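You operate a simulated robot arm through the tools that you are given. There is no shell and no other tool. Be economical: measure what you need, move in short steps, check, and stop when the job is done.

The job below is to be done with a simulated robot arm. You get a single attempt, and the scene is never put back.

Task
Stretch the white film sample taut and drip three drops on it.
Fine: lay it on the lane of the blue film stretcher, slide to the green mark and leave it there; grey drip can back. Set down upright: grey drip can.

It is judged by the outcome, as a careful person would: the job done as asked, and still so three seconds after it is handed in. It fails if anything else is knocked over, pushed out of place, dropped, spilled or broken.

Robot
A 6-joint arm with a two-finger parallel gripper, fixed in place. Base frame: the origin is at the foot of the arm, x ahead of it, y to its left, z up; the work surface is at about z = 0.87. Readings come in m, rad, newtons and seconds.
With the tool pointing down near the work surface it reaches from about 0.36 to 0.76 m from the base axis. Its first joint turns from -1.152 to 1.152 rad. Payload 2.45 kg.
Tool frame: the origin (TCP) lies between the finger pads and is the grasp point; the fingertips stand 0.024 m ahead of it; z points along the fingers, y is the line along which they close. Largest opening 0.068 m; finger width 0.017, thickness 0.01; the body of the gripper, 0.04 by 0.07 m, starts 0.041 m behind the TCP.
Orientation is told as [roll, pitch, yaw] about the base's x, y, z axes, in that order, counted from this pose: with the fingers straight down and closing along the base's y, the tool's x points along the base's -x, its y along +y and its z along -z.

Tools
- The arm moves only by the tool jog_arm. Its argument "increments" is a list of rows, each a list of 2 entries, a list of its own where there are three numbers: the shift along the tool's x, y, z in units of 25 mm (1.0 is 25 mm), then the turn, a rotation vector about the tool's x, y, z in units of 8 degrees (1.0 is 8 degrees). In form: [[[x, y, z], [wx, wy, wz]], ...]. A call has 1 to 12 rows; each row shifts and turns the commanded pose from where the row before left it, along the tool's axes as they then stand. "grip" is the finger opening in m, from 0 to 0.068, set as the call begins (left out, the last holds). A call with a number of a shift or a turn outside -1 to 1 is refused whole. Rows are played at 5 a second. More than 0.05 m and 0.15 rad between two rows, or a gripper value outside its range, and nothing of the call is played. Where a pose cannot be reached the arm comes as near as it can. A force on the tool above 40 N (or 10 N above the force at the start of the call, whichever is more), or a blocked arm, ends the call early, and 0.2 s more pass. The fingers move at their own pace (about 0.108 m/s each) and stop on an object; they squeeze with about 39 N. The grip force told is the motor's: it shows also when the fingers shut on nothing. Time passes only in rows, and 0.2 s behind the last, so rows that do not move let the fingers close. The reply holds the time, the measured pose of the TCP, the force on the tool along the base axes, the opening and the grip force, in the units named above and with some noise, with the torque about the TCP (base axes, N m) and any sound that the robot's microphone picked up, and new pictures: "views" is both (left out), scene, wrist or none.
- Cameras (640 x 400 px; columns grow to the right, rows downward): "scene" is fixed at [0.1818, 0.4439, 1.4483]; the picture's right is [-0.45, -0.89, 0.00], its down [-0.63, 0.32, -0.71] and it looks along [0.63, -0.32, -0.70] (base axes); focal length 330 px, centre (320, 200). "wrist" rides on the gripper at [0.084, 0.011, -0.075] in the tool frame; the picture's right is [-0.13, 0.99, 0.00], its down [-0.60, -0.08, -0.79] and it looks along [-0.79, -0.10, 0.61] (tool axes); focal length 251 px, centre (320, 200). There is no depth. A picture from a camera that has moved, and an enlarged one, comes with that camera's place and axes in the base frame and with its lens.
- inspect(camera, box): a new picture of the part [left, top, right, bottom] of that camera's present view, enlarged. It takes no simulated time.
- hand_in(): hands the job in; it is judged then, once.

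Go step by step. Nothing tells you positions but the pictures and the camera data: compare them with the known pose of the tool, close in by small moves and look again before you grip or let go. The budget is 120 turns and 200 pictures, counting those below and the enlarged ones. Unless the task says otherwise, let go and move clear before handing in, and close with one line.

The tools are called after ">>>" as name(argument=value, ...) on one line, values as JSON. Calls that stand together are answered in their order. jog_arm: Moves the arm, as the interface text tells. Its arguments: {"type":"object","properties":{"increments":{"type":"array","items":{"type":"array"}},"grip":{"type":"number"},"views":{"type":"string","enum":["both","scene","wrist","none"]}},"required":["increments"]} The other tools are called the same way: inspect (camera, box) takes an enlarged picture of a part of a camera's view; hand_in () hands the job in.

At the start:

```text
time_s: 0.0
tcp_pos: [0.4767, 0.1143, 1.1976]
ee_rot: [-0.001, -0.003, -0.001]
contact_force: [0.6, -0.4, 0.2]
moment: [0.0, -0.02, 0.0]
width: 0.0677
grasp_force: 0.0
```

scene: 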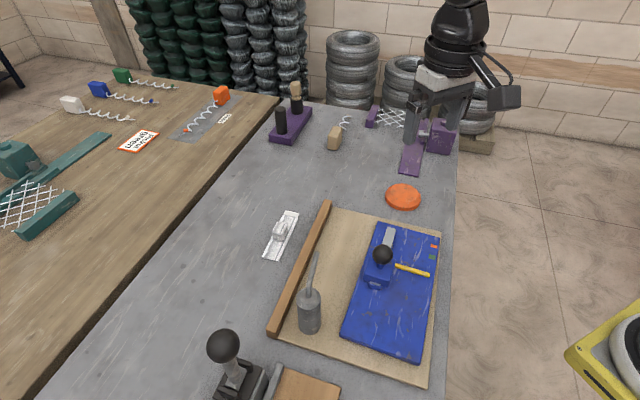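
wrist: 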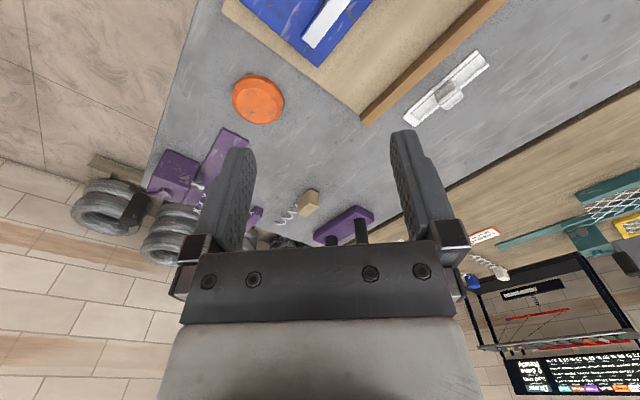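

The blue stretcher, grey drip can and white film sample are all visible. I'll take enlarged views before moving.

>>> inspect(camera="scene", box=[320, 210, 460, 370])

>>> inspect(camera="scene", box=[240, 190, 340, 350])

>>> inspect(camera="wrist", box=[220, 0, 520, 130])

```text
2.50 times, centred on (390, 290) of scene
camera zoom: at [0.1818, 0.4439, 1.4483], right [-0.45, -0.89, 0.0], down [-0.63, 0.32, -0.71], along [0.63, -0.32, -0.7], focal length 824 px, centre (145, -25)
```

zoom: 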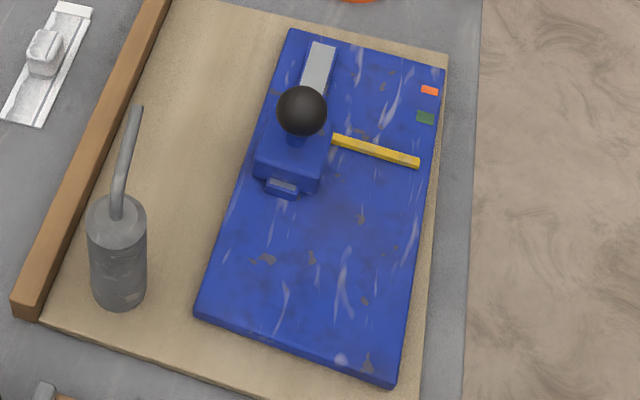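

```text
2.50 times, centred on (290, 270) of scene
camera zoom: at [0.1818, 0.4439, 1.4483], right [-0.45, -0.89, 0.0], down [-0.63, 0.32, -0.71], along [0.63, -0.32, -0.7], focal length 824 px, centre (395, 25)
```

zoom: 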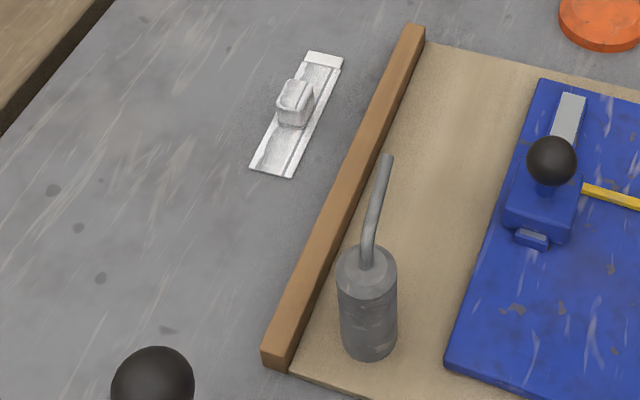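

```text
2.13 times, centred on (370, 65) of wrist
camera zoom: at [0.3925, 0.1252, 1.272], right [0.13, 0.99, 0.0], down [0.6, -0.08, 0.79], along [0.79, -0.1, -0.61], focal length 536 px, centre (213, 488)
```

zoom: 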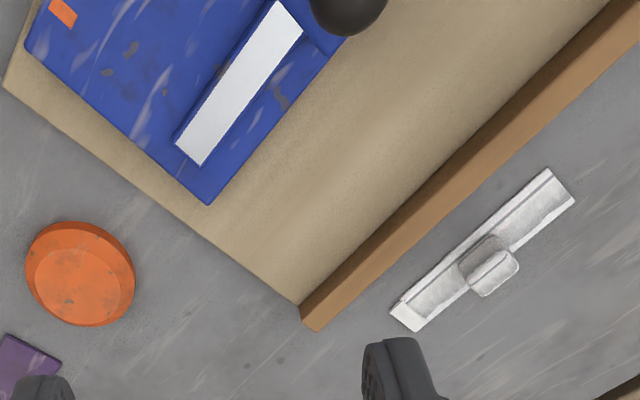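

I can place the stretcher roughly: it runs about 45° to the base axes, with its ends near (0.51,0.06) and (0.33,0.26). I'll read the boards, then get a closer view.

>>> inspect(camera="wrist", box=[460, 220, 640, 400])

>>> inspect(camera="scene", box=[355, 215, 450, 300])

>>> inspect(camera="scene", box=[200, 300, 330, 400])

>>> inspect(camera="scene", box=[260, 60, 480, 220])

```text
2.22 times, centred on (550, 310) of wrist
camera zoom: at [0.3925, 0.1252, 1.272], right [0.13, 0.99, 0.0], down [0.6, -0.08, 0.79], along [0.79, -0.1, -0.61], focal length 559 px, centre (-191, -44)
```

zoom: 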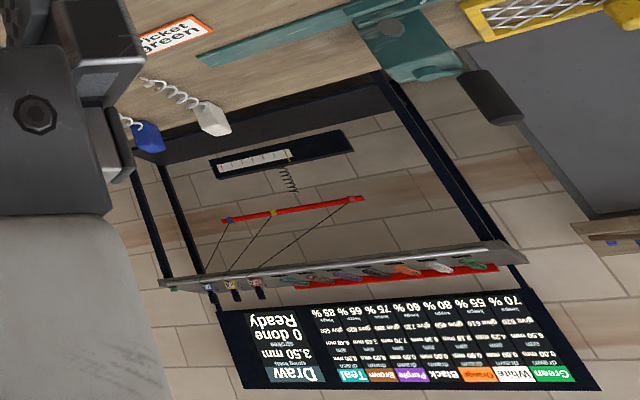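

```text
4.71 times, centred on (402, 258) of scene
camera zoom: at [0.1818, 0.4439, 1.4483], right [-0.45, -0.89, 0.0], down [-0.63, 0.32, -0.71], along [0.63, -0.32, -0.7], focal length 1551 px, centre (-68, -71)
```

zoom: 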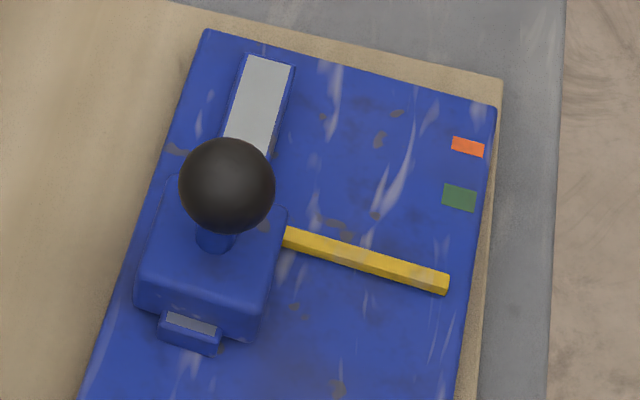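

```text
4.00 times, centred on (265, 350) of scene
camera zoom: at [0.1818, 0.4439, 1.4483], right [-0.45, -0.89, 0.0], down [-0.63, 0.32, -0.71], along [0.63, -0.32, -0.7], focal length 1318 px, centre (540, -400)
```

zoom: 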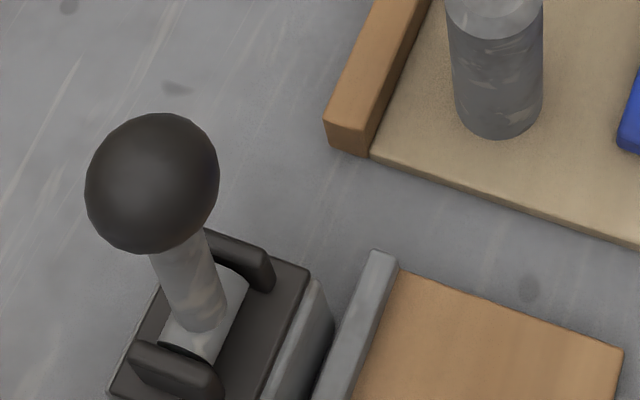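

```text
2.50 times, centred on (370, 140) of scene
camera zoom: at [0.1818, 0.4439, 1.4483], right [-0.45, -0.89, 0.0], down [-0.63, 0.32, -0.71], along [0.63, -0.32, -0.7], focal length 824 px, centre (195, 350)
```

zoom: 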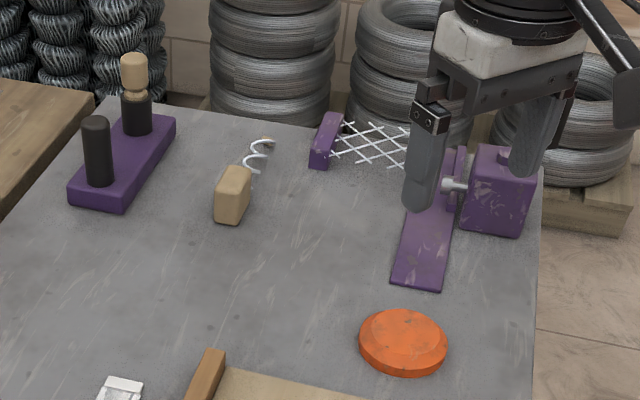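

The raised grey rib with the carriage on it is probably the slide, and the yellow bar is its pointer. I'll move the wrist camera over for a closer look.

>>> jog_arm(increments=[[[0.57, 0.86, 0.48], [0, 0, 0]], [[0.57, 0.86, 0.48], [0, 0, 0]], [[0.57, 0.86, 0.48], [0, 0, 0]], [[0.57, 0.86, 0.48], [0, 0, 0]], [[0, 0, 0], [0, 0, 0.94]], [[0, 0, 0], [0, 0, 0.94]], [[0, 0, 0], [0, 0, 0.94]], [[0, 0, 0], [0, 0, 0.94]], [[0, 0, 0], [0, 0, 0.94]], [[0, 0, 0], [0, 0, 0.94]], [[0, 0, 0], [0, 1, 0]], [[0, 0, 0], [0, 1, 0]]], views="wrist")

```text
time_s: 2.6
tcp_pos: [0.419, 0.2002, 1.1506]
ee_rot: [0.002, 0.281, -0.787]
contact_force: [-0.2, -0.5, 0.3]
moment: [-0.04, 0.02, 0.02]
width: 0.0677
grasp_force: 0.2
camera wrist: at [0.3853, 0.2504, 1.2445], right [0.79, 0.61, -0.03], down [0.51, -0.62, 0.59], along [0.34, -0.49, -0.8], focal length 251 px, centre (320, 200)
```

wrist: 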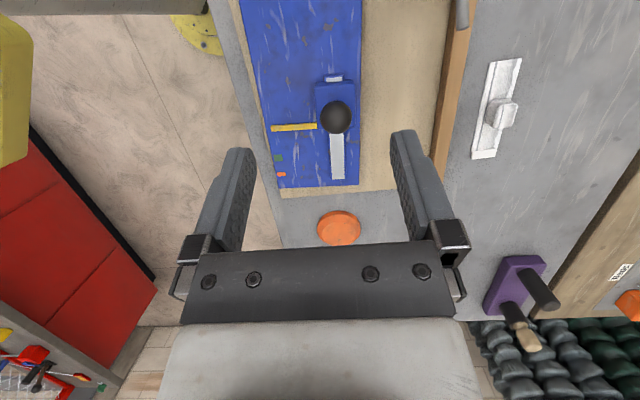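

The wrist camera now sees the stretcher and the film, so I'll enlarge both.

>>> inspect(camera="wrist", box=[240, 0, 400, 200])

>>> inspect(camera="wrist", box=[450, 50, 550, 170])

```text
2.00 times, centred on (320, 100) of wrist
camera zoom: at [0.3853, 0.2504, 1.2445], right [0.79, 0.61, -0.03], down [0.51, -0.62, 0.59], along [0.34, -0.49, -0.8], focal length 503 px, centre (320, 400)
```

zoom: 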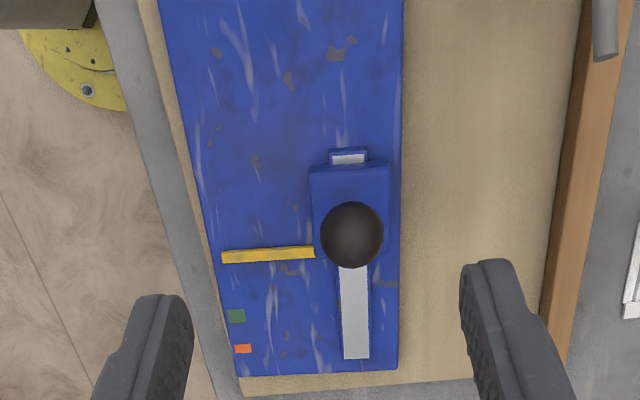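

```text
3.33 times, centred on (500, 110) of wrist
camera zoom: at [0.3853, 0.2504, 1.2445], right [0.79, 0.61, -0.03], down [0.51, -0.62, 0.59], along [0.34, -0.49, -0.8], focal length 838 px, centre (-280, 500)
```

zoom: 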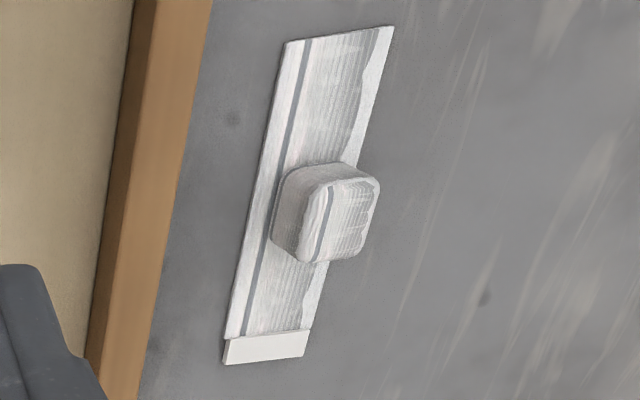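

I still can't tell the lane's structure, so I'll bring the wrist camera lower for a closer view.

>>> jog_arm(increments=[[[0.5, 0, 1], [0, 0, 0]], [[0.5, 0, 1], [0, 0, 0]], [[0, 0, 1], [0, 0, 0]], [[0, 0, 0.5], [0, 0, 0]]], views="wrist")

>>> inspect(camera="wrist", box=[200, 0, 440, 200])

```text
time_s: 3.6
tcp_pos: [0.3854, 0.234, 1.0711]
ee_rot: [0.001, 0.279, -0.788]
contact_force: [-0.7, -0.3, -0.4]
moment: [0.04, 0.03, -0.05]
width: 0.0683
grasp_force: 0.1
camera wrist: at [0.351, 0.2845, 1.1663], right [0.79, 0.61, -0.03], down [0.51, -0.62, 0.6], along [0.34, -0.49, -0.8], focal length 251 px, centre (320, 200)
```

wrist: 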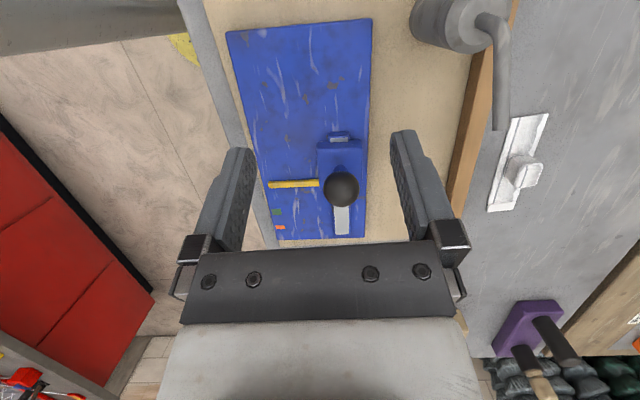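

```text
2.00 times, centred on (320, 100) of wrist
camera zoom: at [0.351, 0.2845, 1.1663], right [0.79, 0.61, -0.03], down [0.51, -0.62, 0.6], along [0.34, -0.49, -0.8], focal length 503 px, centre (320, 400)
```

zoom: 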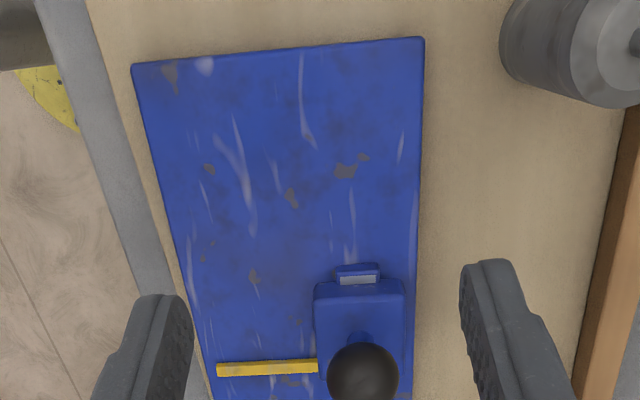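

The small tab on the front of the carriage looks like a jaw with a grey pad. I'll look closer at it and at the rest of the base.

>>> inspect(camera="scene", box=[360, 230, 400, 300])

>>> inspect(camera="wrist", box=[300, 120, 380, 240])

>>> inspect(camera="scene", box=[335, 270, 445, 370])

```text
5.71 times, centred on (380, 265) of scene
camera zoom: at [0.1818, 0.4439, 1.4483], right [-0.45, -0.89, 0.0], down [-0.63, 0.32, -0.71], along [0.63, -0.32, -0.7], focal length 1883 px, centre (-23, -171)
```

zoom: 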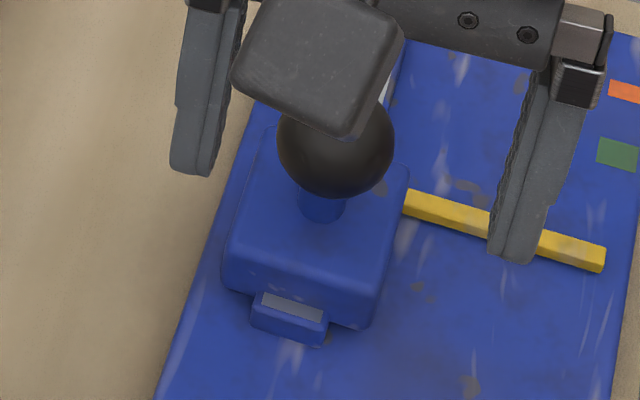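

```text
3.33 times, centred on (340, 180) of wrist
camera zoom: at [0.351, 0.2845, 1.1663], right [0.79, 0.61, -0.03], down [0.51, -0.62, 0.6], along [0.34, -0.49, -0.8], focal length 838 px, centre (253, 267)
```

zoom: 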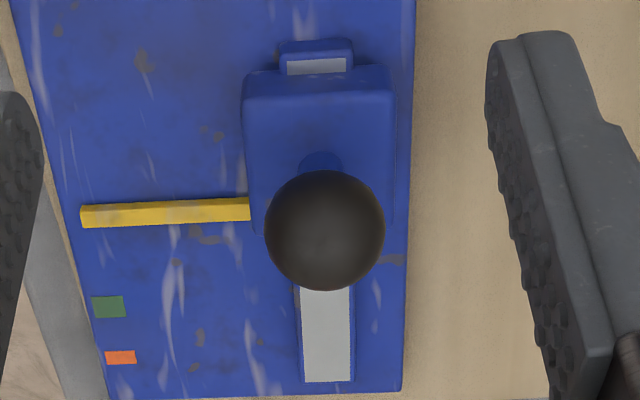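

```text
4.00 times, centred on (390, 320) of scene
camera zoom: at [0.1818, 0.4439, 1.4483], right [-0.45, -0.89, 0.0], down [-0.63, 0.32, -0.71], along [0.63, -0.32, -0.7], focal length 1318 px, centre (40, -280)
```

zoom: 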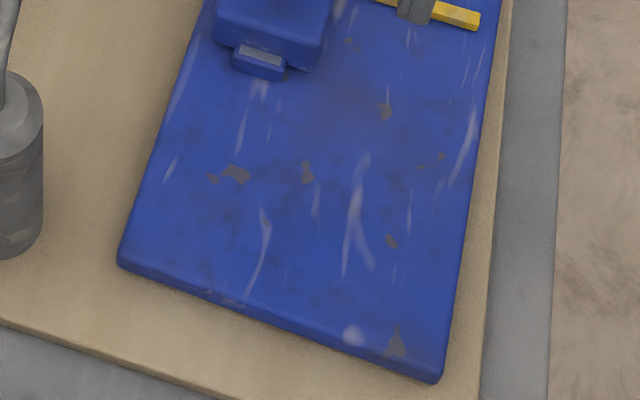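

Reading so far:
- **Rail:** it holds the carriage, and the yellow pointer spans the open strip between the rail and the marks. I take that open strip to be the lane.
- **Film:** centre is about (0.642, 0.304), along −43°.
- **Can:** about (0.42, 0.344), with its spout tip near (0.472, 0.303, 1.01).

I'm moving above the film now.

>>> jog_arm(increments=[[[0, 0, -1], [0, -1, 0]], [[0, 0, -0.3], [0, -1, 0]], [[-0.53, 0.93, 0], [0, 0, -0.29]], [[-0.53, 0.93, 0], [0, 0, 0]], [[-0.53, 0.93, 0], [0, 0, 0]], [[-0.53, 0.93, 0], [0, 0, 0]], [[-0.53, 0.93, 0], [0, 0, 0]], [[-0.53, 0.93, 0], [0, 0, 0]], [[-0.53, 0.93, 0], [0, 0, 0]], [[-0.53, 0.93, 0], [0, 0, 0]], [[-0.53, 0.93, 0.7], [0, 0, 0]], [[-0.53, 0.93, 0.7], [0, 0, 0]]])

```text
time_s: 6.2
tcp_pos: [0.6458, 0.3085, 1.0702]
ee_rot: [0.004, -0.002, -0.748]
contact_force: [0.4, 0.2, -0.1]
moment: [-0.04, -0.01, 0.01]
width: 0.068
grasp_force: 0.1
camera wrist: at [0.5924, 0.374, 1.1441], right [0.77, 0.64, 0.0], down [0.39, -0.47, 0.79], along [0.51, -0.61, -0.61], focal length 251 px, centre (320, 200)
```

scene: 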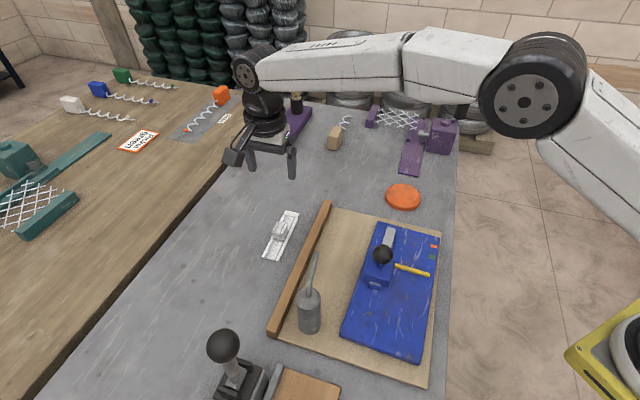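
wrist: 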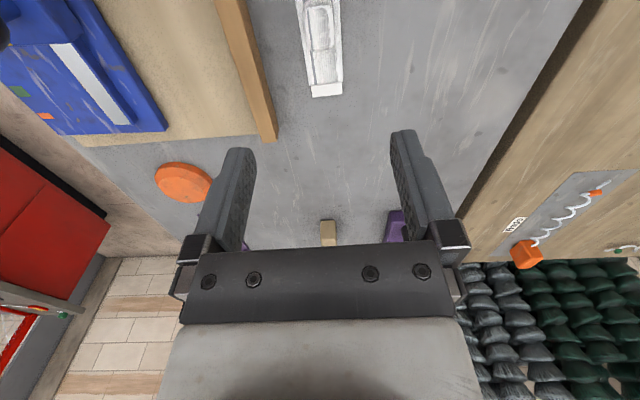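

The film is straight below and aligned with the gripper. I'll descend and check again.

>>> jog_arm(increments=[[[0, 0, 1], [0, 0, 0]], [[0, 0, 1], [0, 0, 0]], [[0, 0, 1], [0, 0, 0]], [[0, 0, 1], [0, 0, 0]]], views="wrist")

>>> inspect(camera="wrist", box=[220, 20, 420, 200])

>>> inspect(camera="scene", box=[230, 150, 340, 270])

```text
time_s: 7.2
tcp_pos: [0.6447, 0.3084, 0.9705]
ee_rot: [0.0, -0.002, -0.747]
contact_force: [-0.2, -0.1, 0.7]
moment: [0.02, 0.01, -0.01]
width: 0.0678
grasp_force: 0.1
camera wrist: at [0.5921, 0.3739, 1.0437], right [0.77, 0.64, 0.0], down [0.39, -0.47, 0.79], along [0.51, -0.61, -0.61], focal length 251 px, centre (320, 200)
```

wrist: 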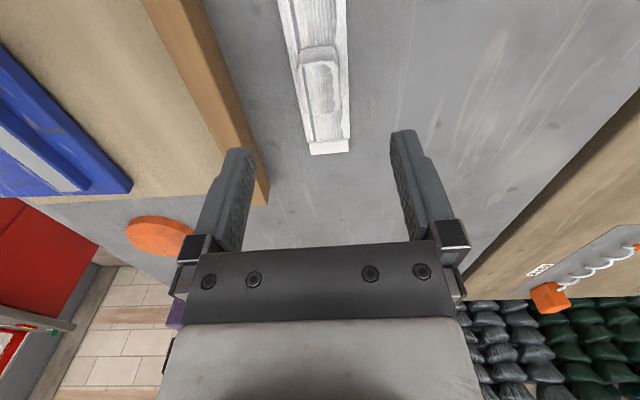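

```text
2.22 times, centred on (320, 110) of wrist
camera zoom: at [0.5921, 0.3739, 1.0437], right [0.77, 0.64, 0.0], down [0.39, -0.47, 0.79], along [0.51, -0.61, -0.61], focal length 559 px, centre (320, 400)
```

zoom: 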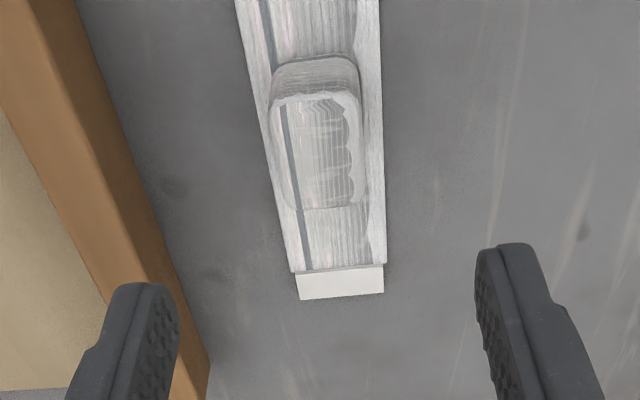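

```text
3.33 times, centred on (285, 210) of scene
camera zoom: at [0.1818, 0.4439, 1.4483], right [-0.45, -0.89, 0.0], down [-0.63, 0.32, -0.71], along [0.63, -0.32, -0.7], focal length 1099 px, centre (437, 167)
```

zoom: 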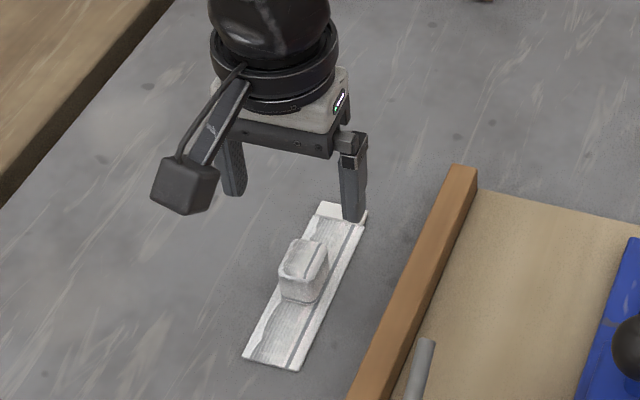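

The block is centred to within about 4 mm. I'll correct that, descend to z≈0.903 and grip.

>>> jog_arm(increments=[[[0.16, 0, 0.9], [0, 0, 0]], [[0, 0, 0.9], [0, 0, 0]], [[0, 0, 0.6], [0, 0, 0]], [[0, 0, 0.3], [0, 0, 0]]])

>>> inspect(camera="wrist", box=[220, 80, 420, 220])

>>> inspect(camera="scene", box=[230, 170, 340, 280])

```text
time_s: 8.2
tcp_pos: [0.6439, 0.3102, 0.9011]
ee_rot: [0.002, -0.001, -0.748]
contact_force: [0.7, 0.6, -0.1]
moment: [-0.01, 0.01, 0.01]
width: 0.0684
grasp_force: 0.1
camera wrist: at [0.5896, 0.3761, 0.9755], right [0.77, 0.64, 0.0], down [0.39, -0.47, 0.79], along [0.51, -0.61, -0.61], focal length 251 px, centre (320, 200)
```

scene: 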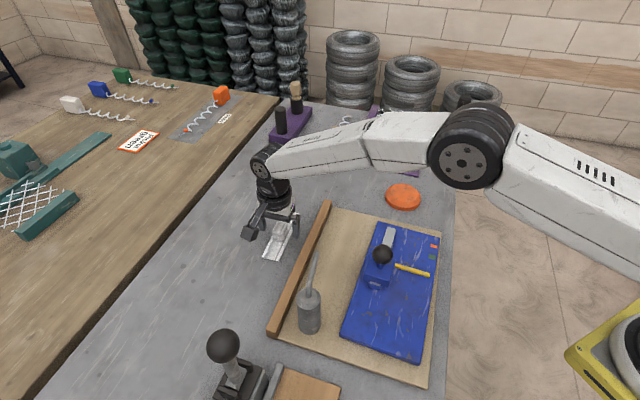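
wrist: 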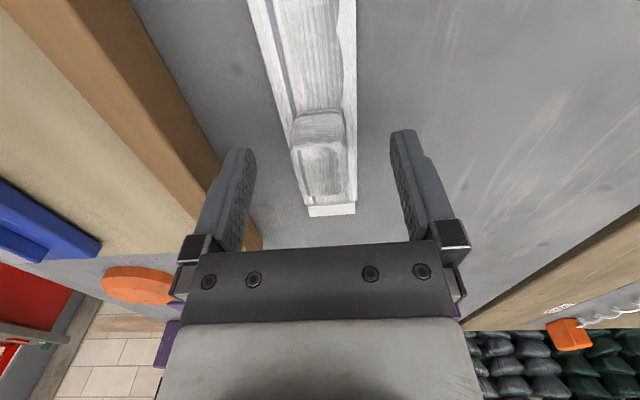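

```text
2.86 times, centred on (320, 150) of wrist
camera zoom: at [0.5896, 0.3761, 0.9755], right [0.77, 0.64, 0.0], down [0.39, -0.47, 0.79], along [0.51, -0.61, -0.61], focal length 718 px, centre (320, 343)
```

zoom: 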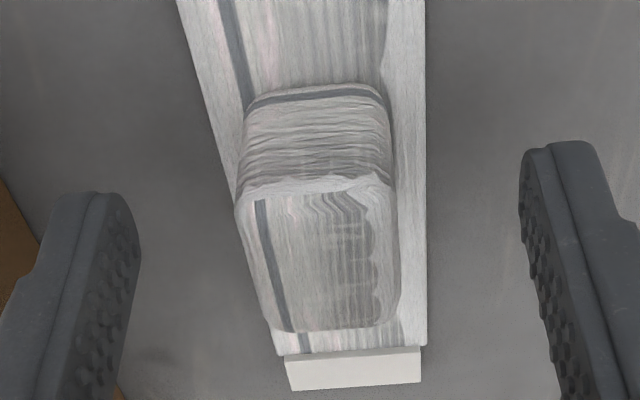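

```text
3.64 times, centred on (285, 225) of scene
camera zoom: at [0.1818, 0.4439, 1.4483], right [-0.45, -0.89, 0.0], down [-0.63, 0.32, -0.71], along [0.63, -0.32, -0.7], focal length 1198 px, centre (447, 109)
```

zoom: 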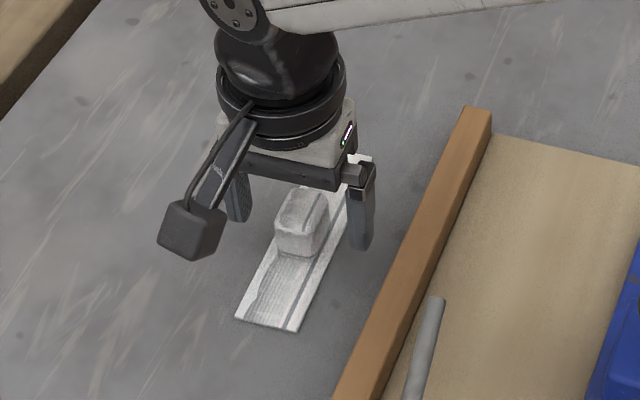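

The block is centred, with its top at about 0.893 and roughly 16 mm of pad overlap. Closing the fingers.

>>> jog_arm(increments=[[[0, 0, 0], [0, 0, 0]], [[0, 0, 0], [0, 0, 0]], [[0, 0, 0], [0, 0, 0]]], grip=0.0, views="wrist")

```text
time_s: 9.0
tcp_pos: [0.6436, 0.3114, 0.9022]
ee_rot: [0.002, -0.002, -0.747]
contact_force: [0.2, 0.1, -0.3]
moment: [0.0, 0.03, 0.02]
width: 0.0246
grasp_force: 39.7
camera wrist: at [0.5896, 0.3762, 0.9758], right [0.77, 0.64, 0.0], down [0.39, -0.47, 0.79], along [0.51, -0.61, -0.61], focal length 251 px, centre (320, 200)
```

wrist: 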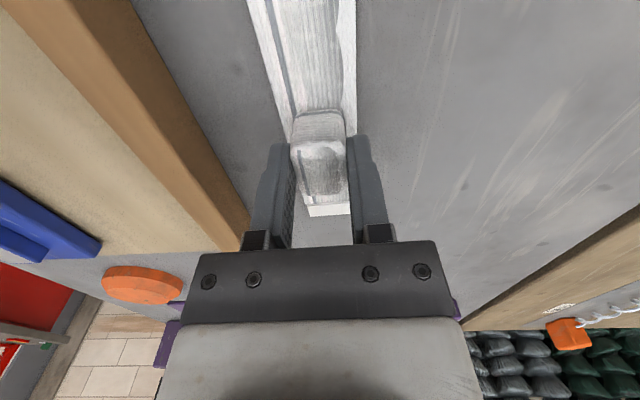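

The film is held with the opening at 24.6 mm. I'll lift it straight up.

>>> jog_arm(increments=[[[0, 0, -0.4], [0, 0, 0]], [[0, 0, -1], [0, 0, 0]], [[0, 0, -1], [0, 0, 0]], [[0, 0, -1], [0, 0, 0]], [[0, 0, -1], [0, 0, 0]], [[0, 0, -1], [0, 0, 0]], [[0, 0, -1], [0, 0, 0]], [[0, 0, -1], [0, 0, 0]], [[0, 0, -0.3], [0, 0, 0]]])

```text
time_s: 11.0
tcp_pos: [0.6429, 0.3105, 1.0951]
ee_rot: [0.001, -0.002, -0.747]
contact_force: [0.2, 0.1, 0.0]
moment: [0.02, -0.01, -0.01]
width: 0.0
grasp_force: 23.4
camera wrist: at [0.5893, 0.3763, 1.1694], right [0.77, 0.64, 0.0], down [0.39, -0.47, 0.79], along [0.51, -0.61, -0.61], focal length 251 px, centre (320, 200)
```

scene: 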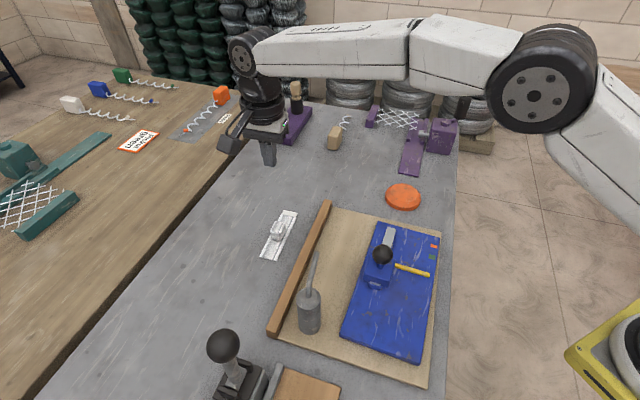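
wrist: 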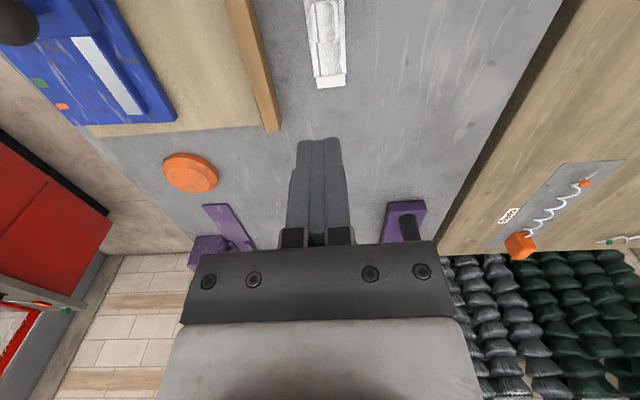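

The film slipped out of the grip and is still lying on the table. I'll open the fingers, look at it and grip deeper.

>>> jog_arm(increments=[[[0, 0, 1], [0, 0, 0]], [[0, 0, 1], [0, 0, 0]], [[0, 0, 1], [0, 0, 0]], [[0, 0, 1], [0, 0, 0]], [[0, 0, 1], [0, 0, 0]], [[0, 0, 0.5], [0, 0, 0]]], grip=0.068, views="wrist")

>>> inspect(camera="wrist", box=[220, 20, 420, 200])

>>> inspect(camera="scene", box=[230, 170, 340, 280])

```text
time_s: 12.4
tcp_pos: [0.6439, 0.3116, 0.957]
ee_rot: [0.001, -0.001, -0.747]
contact_force: [-0.9, 1.0, -0.7]
moment: [0.01, 0.01, 0.01]
width: 0.0678
grasp_force: 0.1
camera wrist: at [0.5895, 0.3762, 1.0313], right [0.77, 0.64, 0.0], down [0.39, -0.47, 0.79], along [0.51, -0.61, -0.61], focal length 251 px, centre (320, 200)
```

wrist: 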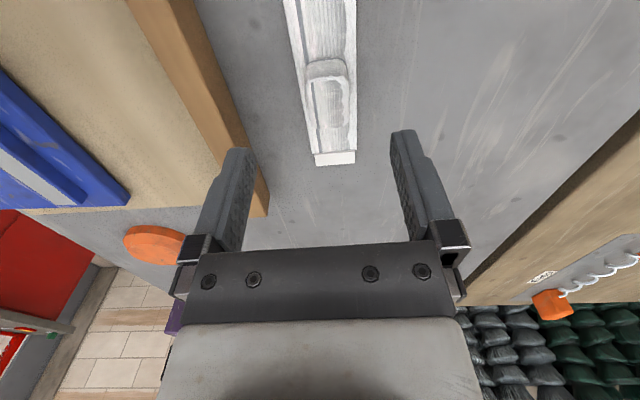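

```text
2.22 times, centred on (320, 110) of wrist
camera zoom: at [0.5895, 0.3762, 1.0313], right [0.77, 0.64, 0.0], down [0.39, -0.47, 0.79], along [0.51, -0.61, -0.61], focal length 559 px, centre (320, 400)
```

zoom: 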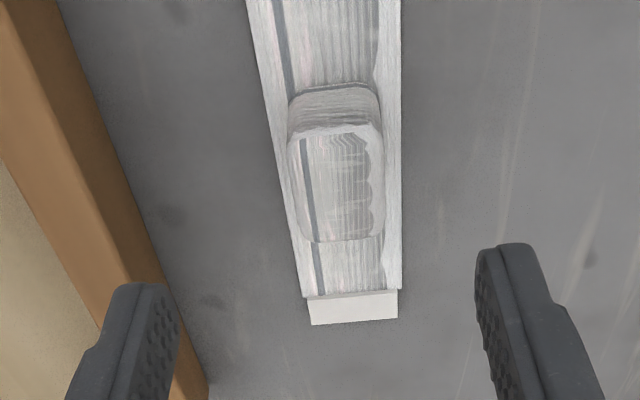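

```text
3.64 times, centred on (285, 225) of scene
camera zoom: at [0.1818, 0.4439, 1.4483], right [-0.45, -0.89, 0.0], down [-0.63, 0.32, -0.71], along [0.63, -0.32, -0.7], focal length 1198 px, centre (447, 109)
```

zoom: 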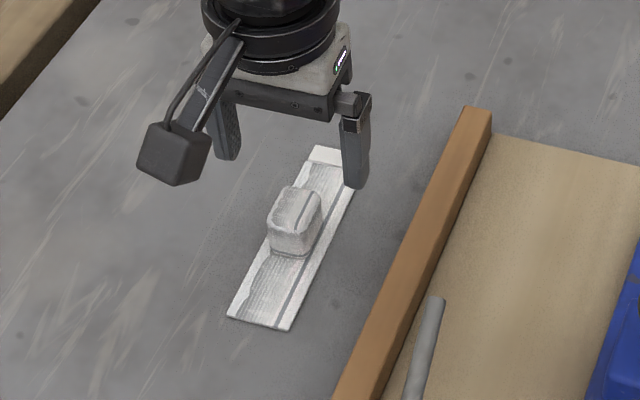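

The film shifted a few millimetres, so I'll recentre by +5 mm in tool y. Then I'll go down in fine steps watching the contact force.

>>> jog_arm(increments=[[[0, 0.2, 1], [0, 0, 0]], [[0, 0, 0.9], [0, 0, 0]], [[0, 0, 0.3], [0, 0, 0]], [[0, 0, 0.1], [0, 0, 0]]], views="wrist")

>>> inspect(camera="wrist", box=[220, 80, 420, 220])

```text
time_s: 13.4
tcp_pos: [0.6465, 0.3162, 0.8992]
ee_rot: [0.001, -0.001, -0.745]
contact_force: [0.0, -0.6, -0.2]
moment: [0.01, -0.02, 0.02]
width: 0.068
grasp_force: 0.1
camera wrist: at [0.5933, 0.38, 0.973], right [0.77, 0.64, 0.0], down [0.39, -0.47, 0.79], along [0.51, -0.61, -0.61], focal length 251 px, centre (320, 200)
```

wrist: 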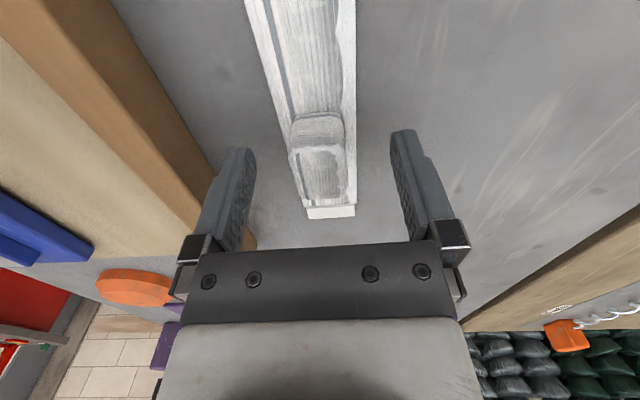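

```text
2.86 times, centred on (320, 150) of wrist
camera zoom: at [0.5933, 0.38, 0.973], right [0.77, 0.64, 0.0], down [0.39, -0.47, 0.79], along [0.51, -0.61, -0.61], focal length 718 px, centre (320, 343)
```

zoom: 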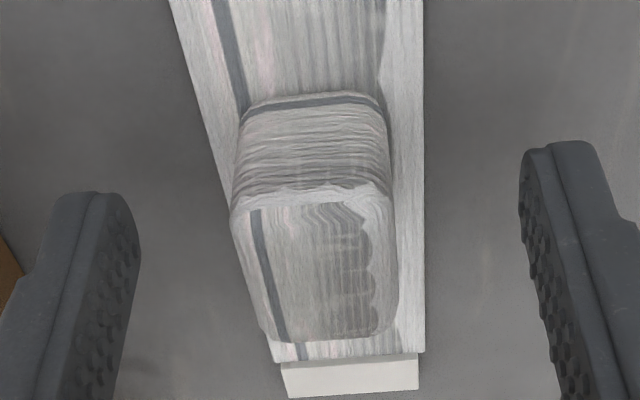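

I'll partly close to 34 mm, then lower in 1 mm steps to find the film surface.

>>> jog_arm(increments=[[[0, 0, 0], [0, 0, 0]], [[0, 0, 0], [0, 0, 0]], [[0, 0, 0.04], [0, 0, 0]], [[0, 0, 0.04], [0, 0, 0]]], grip=0.033, views="wrist")

>>> inspect(camera="wrist", box=[220, 80, 420, 220])

```text
time_s: 14.4
tcp_pos: [0.6483, 0.3147, 0.8984]
ee_rot: [0.002, -0.002, -0.747]
contact_force: [0.8, -0.1, 0.2]
moment: [-0.03, 0.02, 0.01]
width: 0.0328
grasp_force: 0.0
camera wrist: at [0.5931, 0.3798, 0.9712], right [0.77, 0.64, 0.0], down [0.39, -0.47, 0.79], along [0.51, -0.61, -0.61], focal length 251 px, centre (320, 200)
```

wrist: 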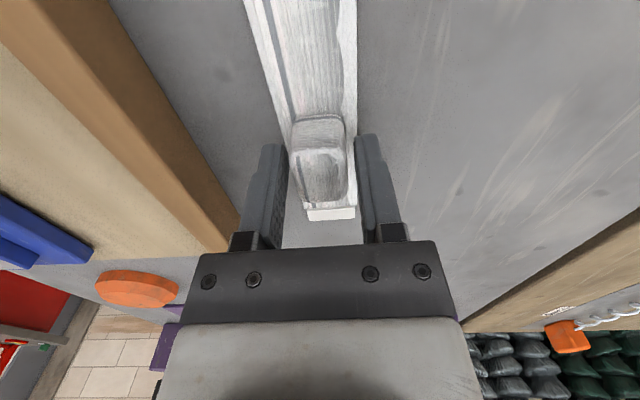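

```text
2.86 times, centred on (320, 150) of wrist
camera zoom: at [0.5931, 0.3798, 0.9712], right [0.77, 0.64, 0.0], down [0.39, -0.47, 0.79], along [0.51, -0.61, -0.61], focal length 718 px, centre (320, 343)
```

zoom: 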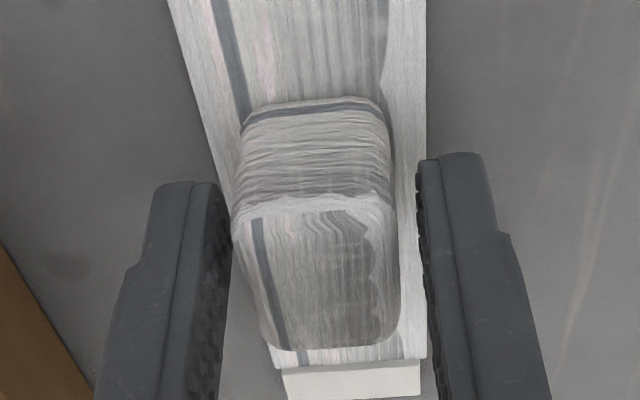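

Still no contact. I'll keep lowering in small steps.

>>> jog_arm(increments=[[[0, -0.04, 0.04], [0, 0, 0]], [[0, 0, 0.04], [0, 0, 0]], [[0, 0, 0.04], [0, 0, 0]]], views="none")

```text
time_s: 15.2
tcp_pos: [0.6458, 0.3147, 0.8947]
ee_rot: [0.002, 0.0, -0.747]
contact_force: [0.7, 0.2, -0.7]
moment: [-0.02, 0.02, 0.02]
width: 0.0329
grasp_force: 0.0
```

>>> jog_arm(increments=[[[0, 0, 0.04], [0, 0, 0]], [[0, 0, 0.04], [0, 0, 0]], [[0, 0, 0], [0, 0, 0]]], views="none")

```text
time_s: 16.0
tcp_pos: [0.6468, 0.3132, 0.8935]
ee_rot: [0.001, 0.0, -0.748]
contact_force: [0.7, -0.4, -0.9]
moment: [-0.01, 0.01, -0.03]
width: 0.0329
grasp_force: 0.1
```

No contact yet at z≈0.893. I'll grip here and lift slowly by a small amount.

>>> jog_arm(increments=[[[0, 0, 0], [0, 0, 0]], [[0, 0, 0], [0, 0, 0]], [[0, 0, 0], [0, 0, 0]], [[0, 0, -0.1], [0, 0, 0]], [[0, 0, -0.2], [0, 0, 0]], [[0, 0, -0.3], [0, 0, 0]], [[0, 0, -0.4], [0, 0, 0]]], grip=0.0)

```text
time_s: 17.6
tcp_pos: [0.6467, 0.3141, 0.918]
ee_rot: [0.002, -0.004, -0.746]
contact_force: [-0.5, -0.3, 0.6]
moment: [0.01, -0.01, -0.03]
width: 0.0247
grasp_force: 39.1
camera wrist: at [0.5923, 0.379, 0.9919], right [0.77, 0.64, 0.0], down [0.39, -0.47, 0.79], along [0.51, -0.61, -0.61], focal length 251 px, centre (320, 200)
```

scene: 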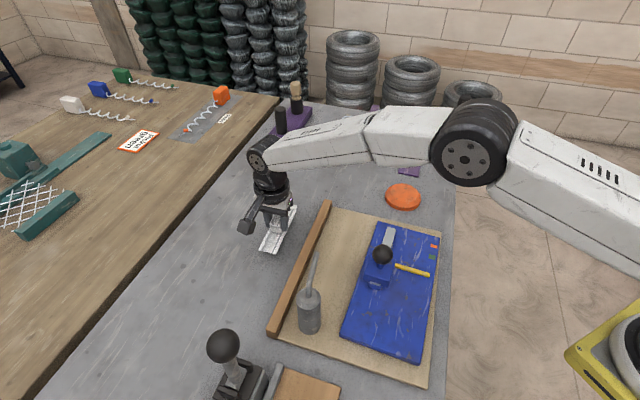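
wrist: 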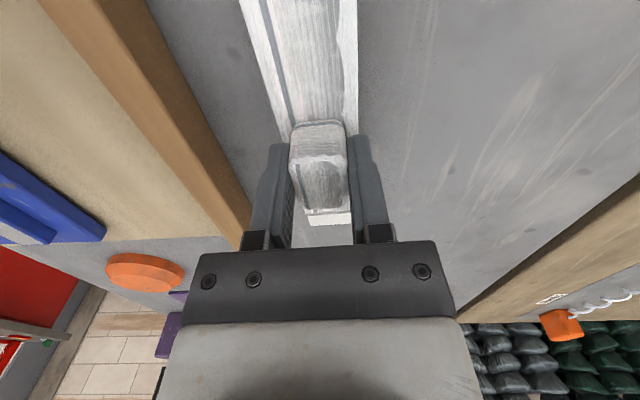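

The film is held this time. I'll lift gently.

>>> jog_arm(increments=[[[0, 0, -0.5], [0, 0, 0]], [[0, 0, -0.6], [0, 0, 0]], [[0, 0, -0.6], [0, 0, 0]], [[0, 0, -0.6], [0, 0, 0]], [[0, 0, -0.6], [0, 0, 0]], [[0, 0, -0.6], [0, 0, 0]], [[0, 0, -0.6], [0, 0, 0]], [[0, 0, -0.6], [0, 0, 0]], [[0, 0, -0.6], [0, 0, 0]], [[0, 0, -0.6], [0, 0, 0]], [[0, 0, -0.6], [0, 0, 0]], [[0, 0, -0.3], [0, 0, 0]]], views="wrist")

```text
time_s: 20.2
tcp_pos: [0.6469, 0.3152, 1.0878]
ee_rot: [0.002, 0.0, -0.746]
contact_force: [0.0, -0.5, 0.2]
moment: [0.01, 0.01, -0.01]
width: 0.0246
grasp_force: 39.0
camera wrist: at [0.5923, 0.3793, 1.1622], right [0.77, 0.64, 0.0], down [0.39, -0.47, 0.79], along [0.51, -0.61, -0.61], focal length 251 px, centre (320, 200)
```

wrist: 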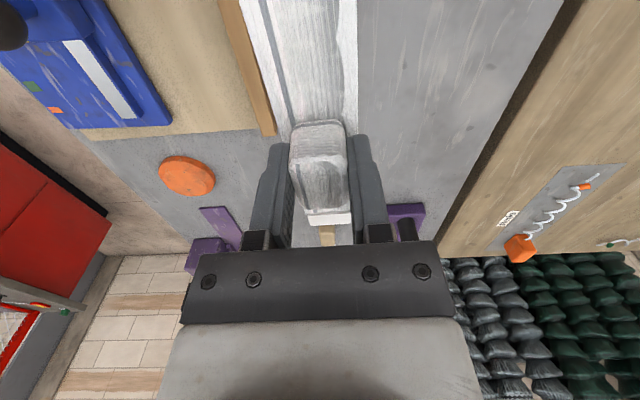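

The grip is stable. I'm carrying the film over toward the lane.

>>> jog_arm(increments=[[[0.15, -0.4, 0], [0, 0, 0]], [[0.25, -0.7, 0], [0, 0, 0]], [[0.25, -0.7, 0], [0, 0, 0]], [[0.25, -0.7, 0], [0, 0, 0]], [[0.25, -0.7, 0], [0, 0, 0]], [[0.25, -0.7, 0], [0, 0, 0]], [[0.25, -0.7, 0], [0, 0, 0]], [[0.25, -0.7, 0], [0, 0, 0]], [[0.25, -0.7, 0], [0, 0, 0]], [[0.25, -0.7, 0], [0, 0, 0]], [[0.25, -0.7, 0], [0, 0, 0]], [[0.25, -0.6, 0], [0, 0, 0]]], views="none")

>>> jog_arm(increments=[[[0.28, -0.7, 0], [0, 0, 0]], [[0.28, -0.7, 0], [0, 0, 0]], [[0.28, -0.7, 0], [0, 0, 0]], [[0.28, -0.7, 0], [0, 0, 0]], [[0.27, -0.62, 0], [0, 0, 0]], [[0, 0, 0], [0, 0, 0.31]], [[0, 0, 0], [0, 0, 0.3]], [[0, 0, 0.5], [0, 0, 0]], [[0, 0, 0.5], [0, 0, 0]], [[0, 0, 0.5], [0, 0, 0]], [[0, 0, 0.5], [0, 0, 0]]])

>>> inspect(camera="scene", box=[330, 210, 450, 370])

>>> inspect(camera="wrist", box=[200, 0, 440, 230])

```text
time_s: 22.8
tcp_pos: [0.4579, 0.2162, 1.0869]
ee_rot: [0.001, -0.002, -0.748]
contact_force: [0.3, 0.9, 0.1]
moment: [0.03, -0.03, -0.01]
width: 0.0249
grasp_force: 39.2
```

```text
time_s: 25.2
tcp_pos: [0.3735, 0.1779, 1.0375]
ee_rot: [0.001, -0.001, -0.833]
contact_force: [0.3, -0.4, 0.0]
moment: [-0.01, -0.01, 0.02]
width: 0.0249
grasp_force: 38.9
camera wrist: at [0.3253, 0.2464, 1.1115], right [0.82, 0.57, 0.0], down [0.35, -0.5, 0.79], along [0.46, -0.65, -0.61], focal length 251 px, centre (320, 200)
```

scene: 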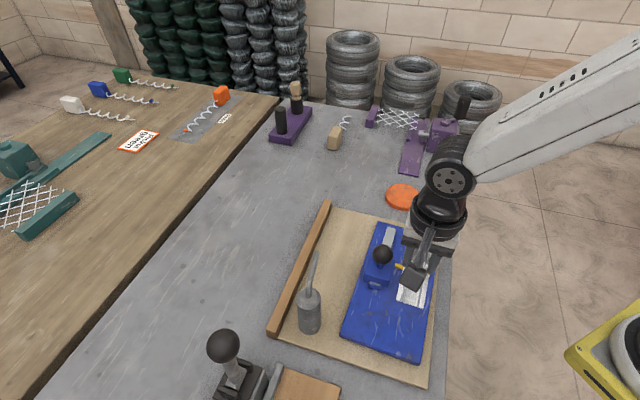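
wrist: 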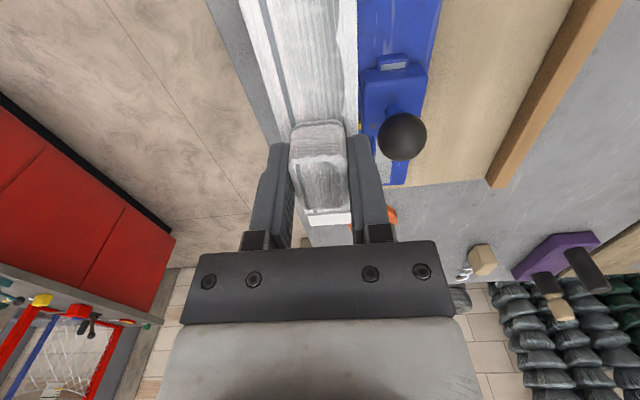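

```text
2.50 times, centred on (390, 290) of scene
camera zoom: at [0.1818, 0.4439, 1.4483], right [-0.45, -0.89, 0.0], down [-0.63, 0.32, -0.71], along [0.63, -0.32, -0.7], focal length 824 px, centre (145, -25)
```

zoom: 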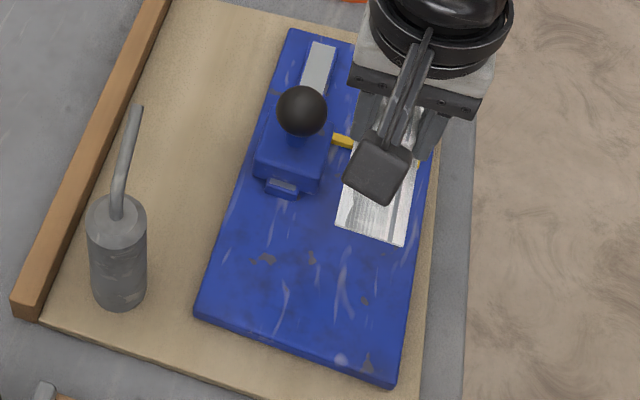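

```text
1.74 times, centred on (320, 115) of wrist
camera zoom: at [0.3253, 0.2464, 1.1115], right [0.82, 0.57, 0.0], down [0.35, -0.5, 0.79], along [0.46, -0.65, -0.61], focal length 437 px, centre (320, 348)
```

zoom: 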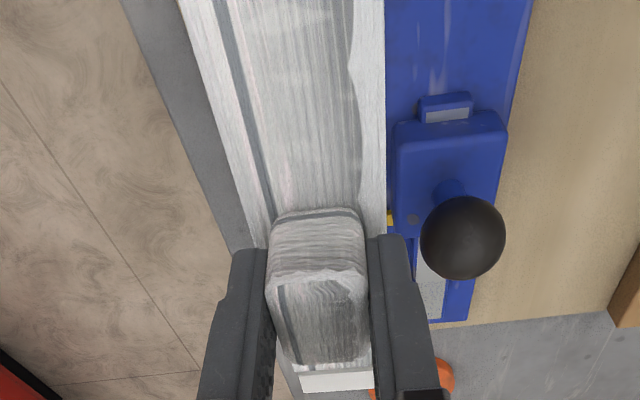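

Positions look as planned. I'll shift about 6 mm toward the right and descend further.

>>> jog_arm(increments=[[[0, -0.25, 0.5], [0, 0, 0]], [[0, 0, 0.5], [0, 0, 0]], [[0, 0, 0.5], [0, 0, 0]], [[0, 0, 0.5], [0, 0, 0]], [[0, 0, 0.5], [0, 0, 0]], [[0, 0, 0.5], [0, 0, 0]]])

>>> inspect(camera="scene", box=[330, 230, 450, 350])

>>> inspect(camera="wrist", box=[200, 0, 440, 230])

```text
time_s: 26.6
tcp_pos: [0.3687, 0.1736, 0.9624]
ee_rot: [0.001, 0.001, -0.833]
contact_force: [0.5, -0.3, -0.4]
moment: [0.03, -0.01, 0.04]
width: 0.025
grasp_force: 38.6
camera wrist: at [0.3211, 0.2427, 1.0363], right [0.82, 0.57, 0.0], down [0.35, -0.5, 0.79], along [0.46, -0.65, -0.61], focal length 251 px, centre (320, 200)
```

scene: 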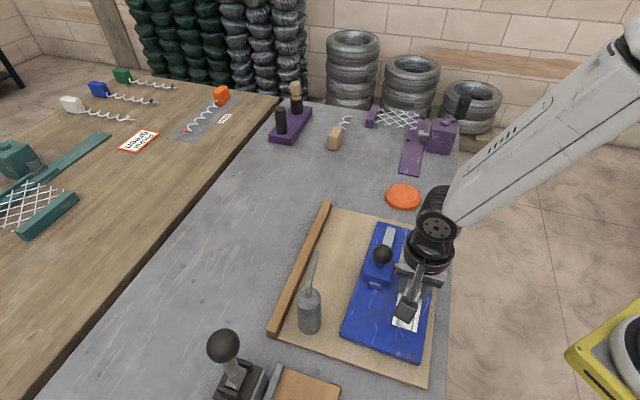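
wrist: 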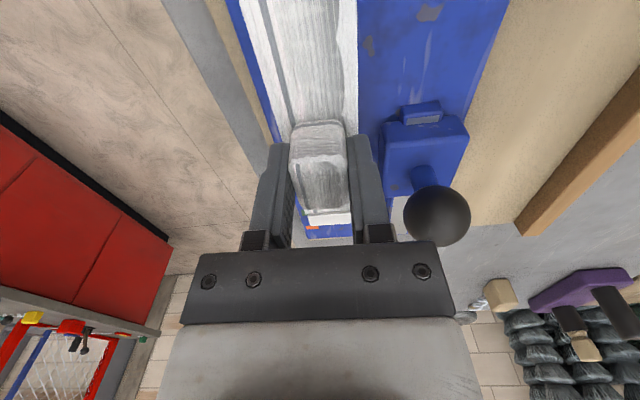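

```text
3.33 times, centred on (390, 290) of scene
camera zoom: at [0.1818, 0.4439, 1.4483], right [-0.45, -0.89, 0.0], down [-0.63, 0.32, -0.71], along [0.63, -0.32, -0.7], focal length 1099 px, centre (87, -100)
```

zoom: 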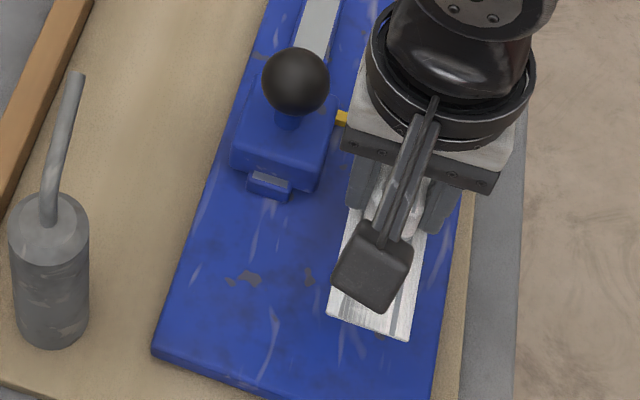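

```text
1.74 times, centred on (320, 115) of wrist
camera zoom: at [0.3211, 0.2427, 1.0363], right [0.82, 0.57, 0.0], down [0.35, -0.5, 0.79], along [0.46, -0.65, -0.61], focal length 437 px, centre (320, 348)
```

zoom: 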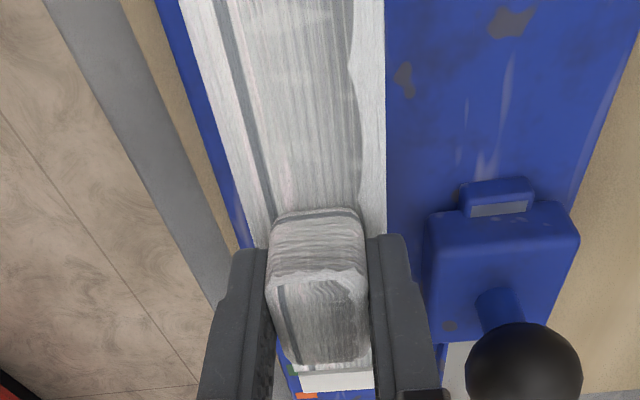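

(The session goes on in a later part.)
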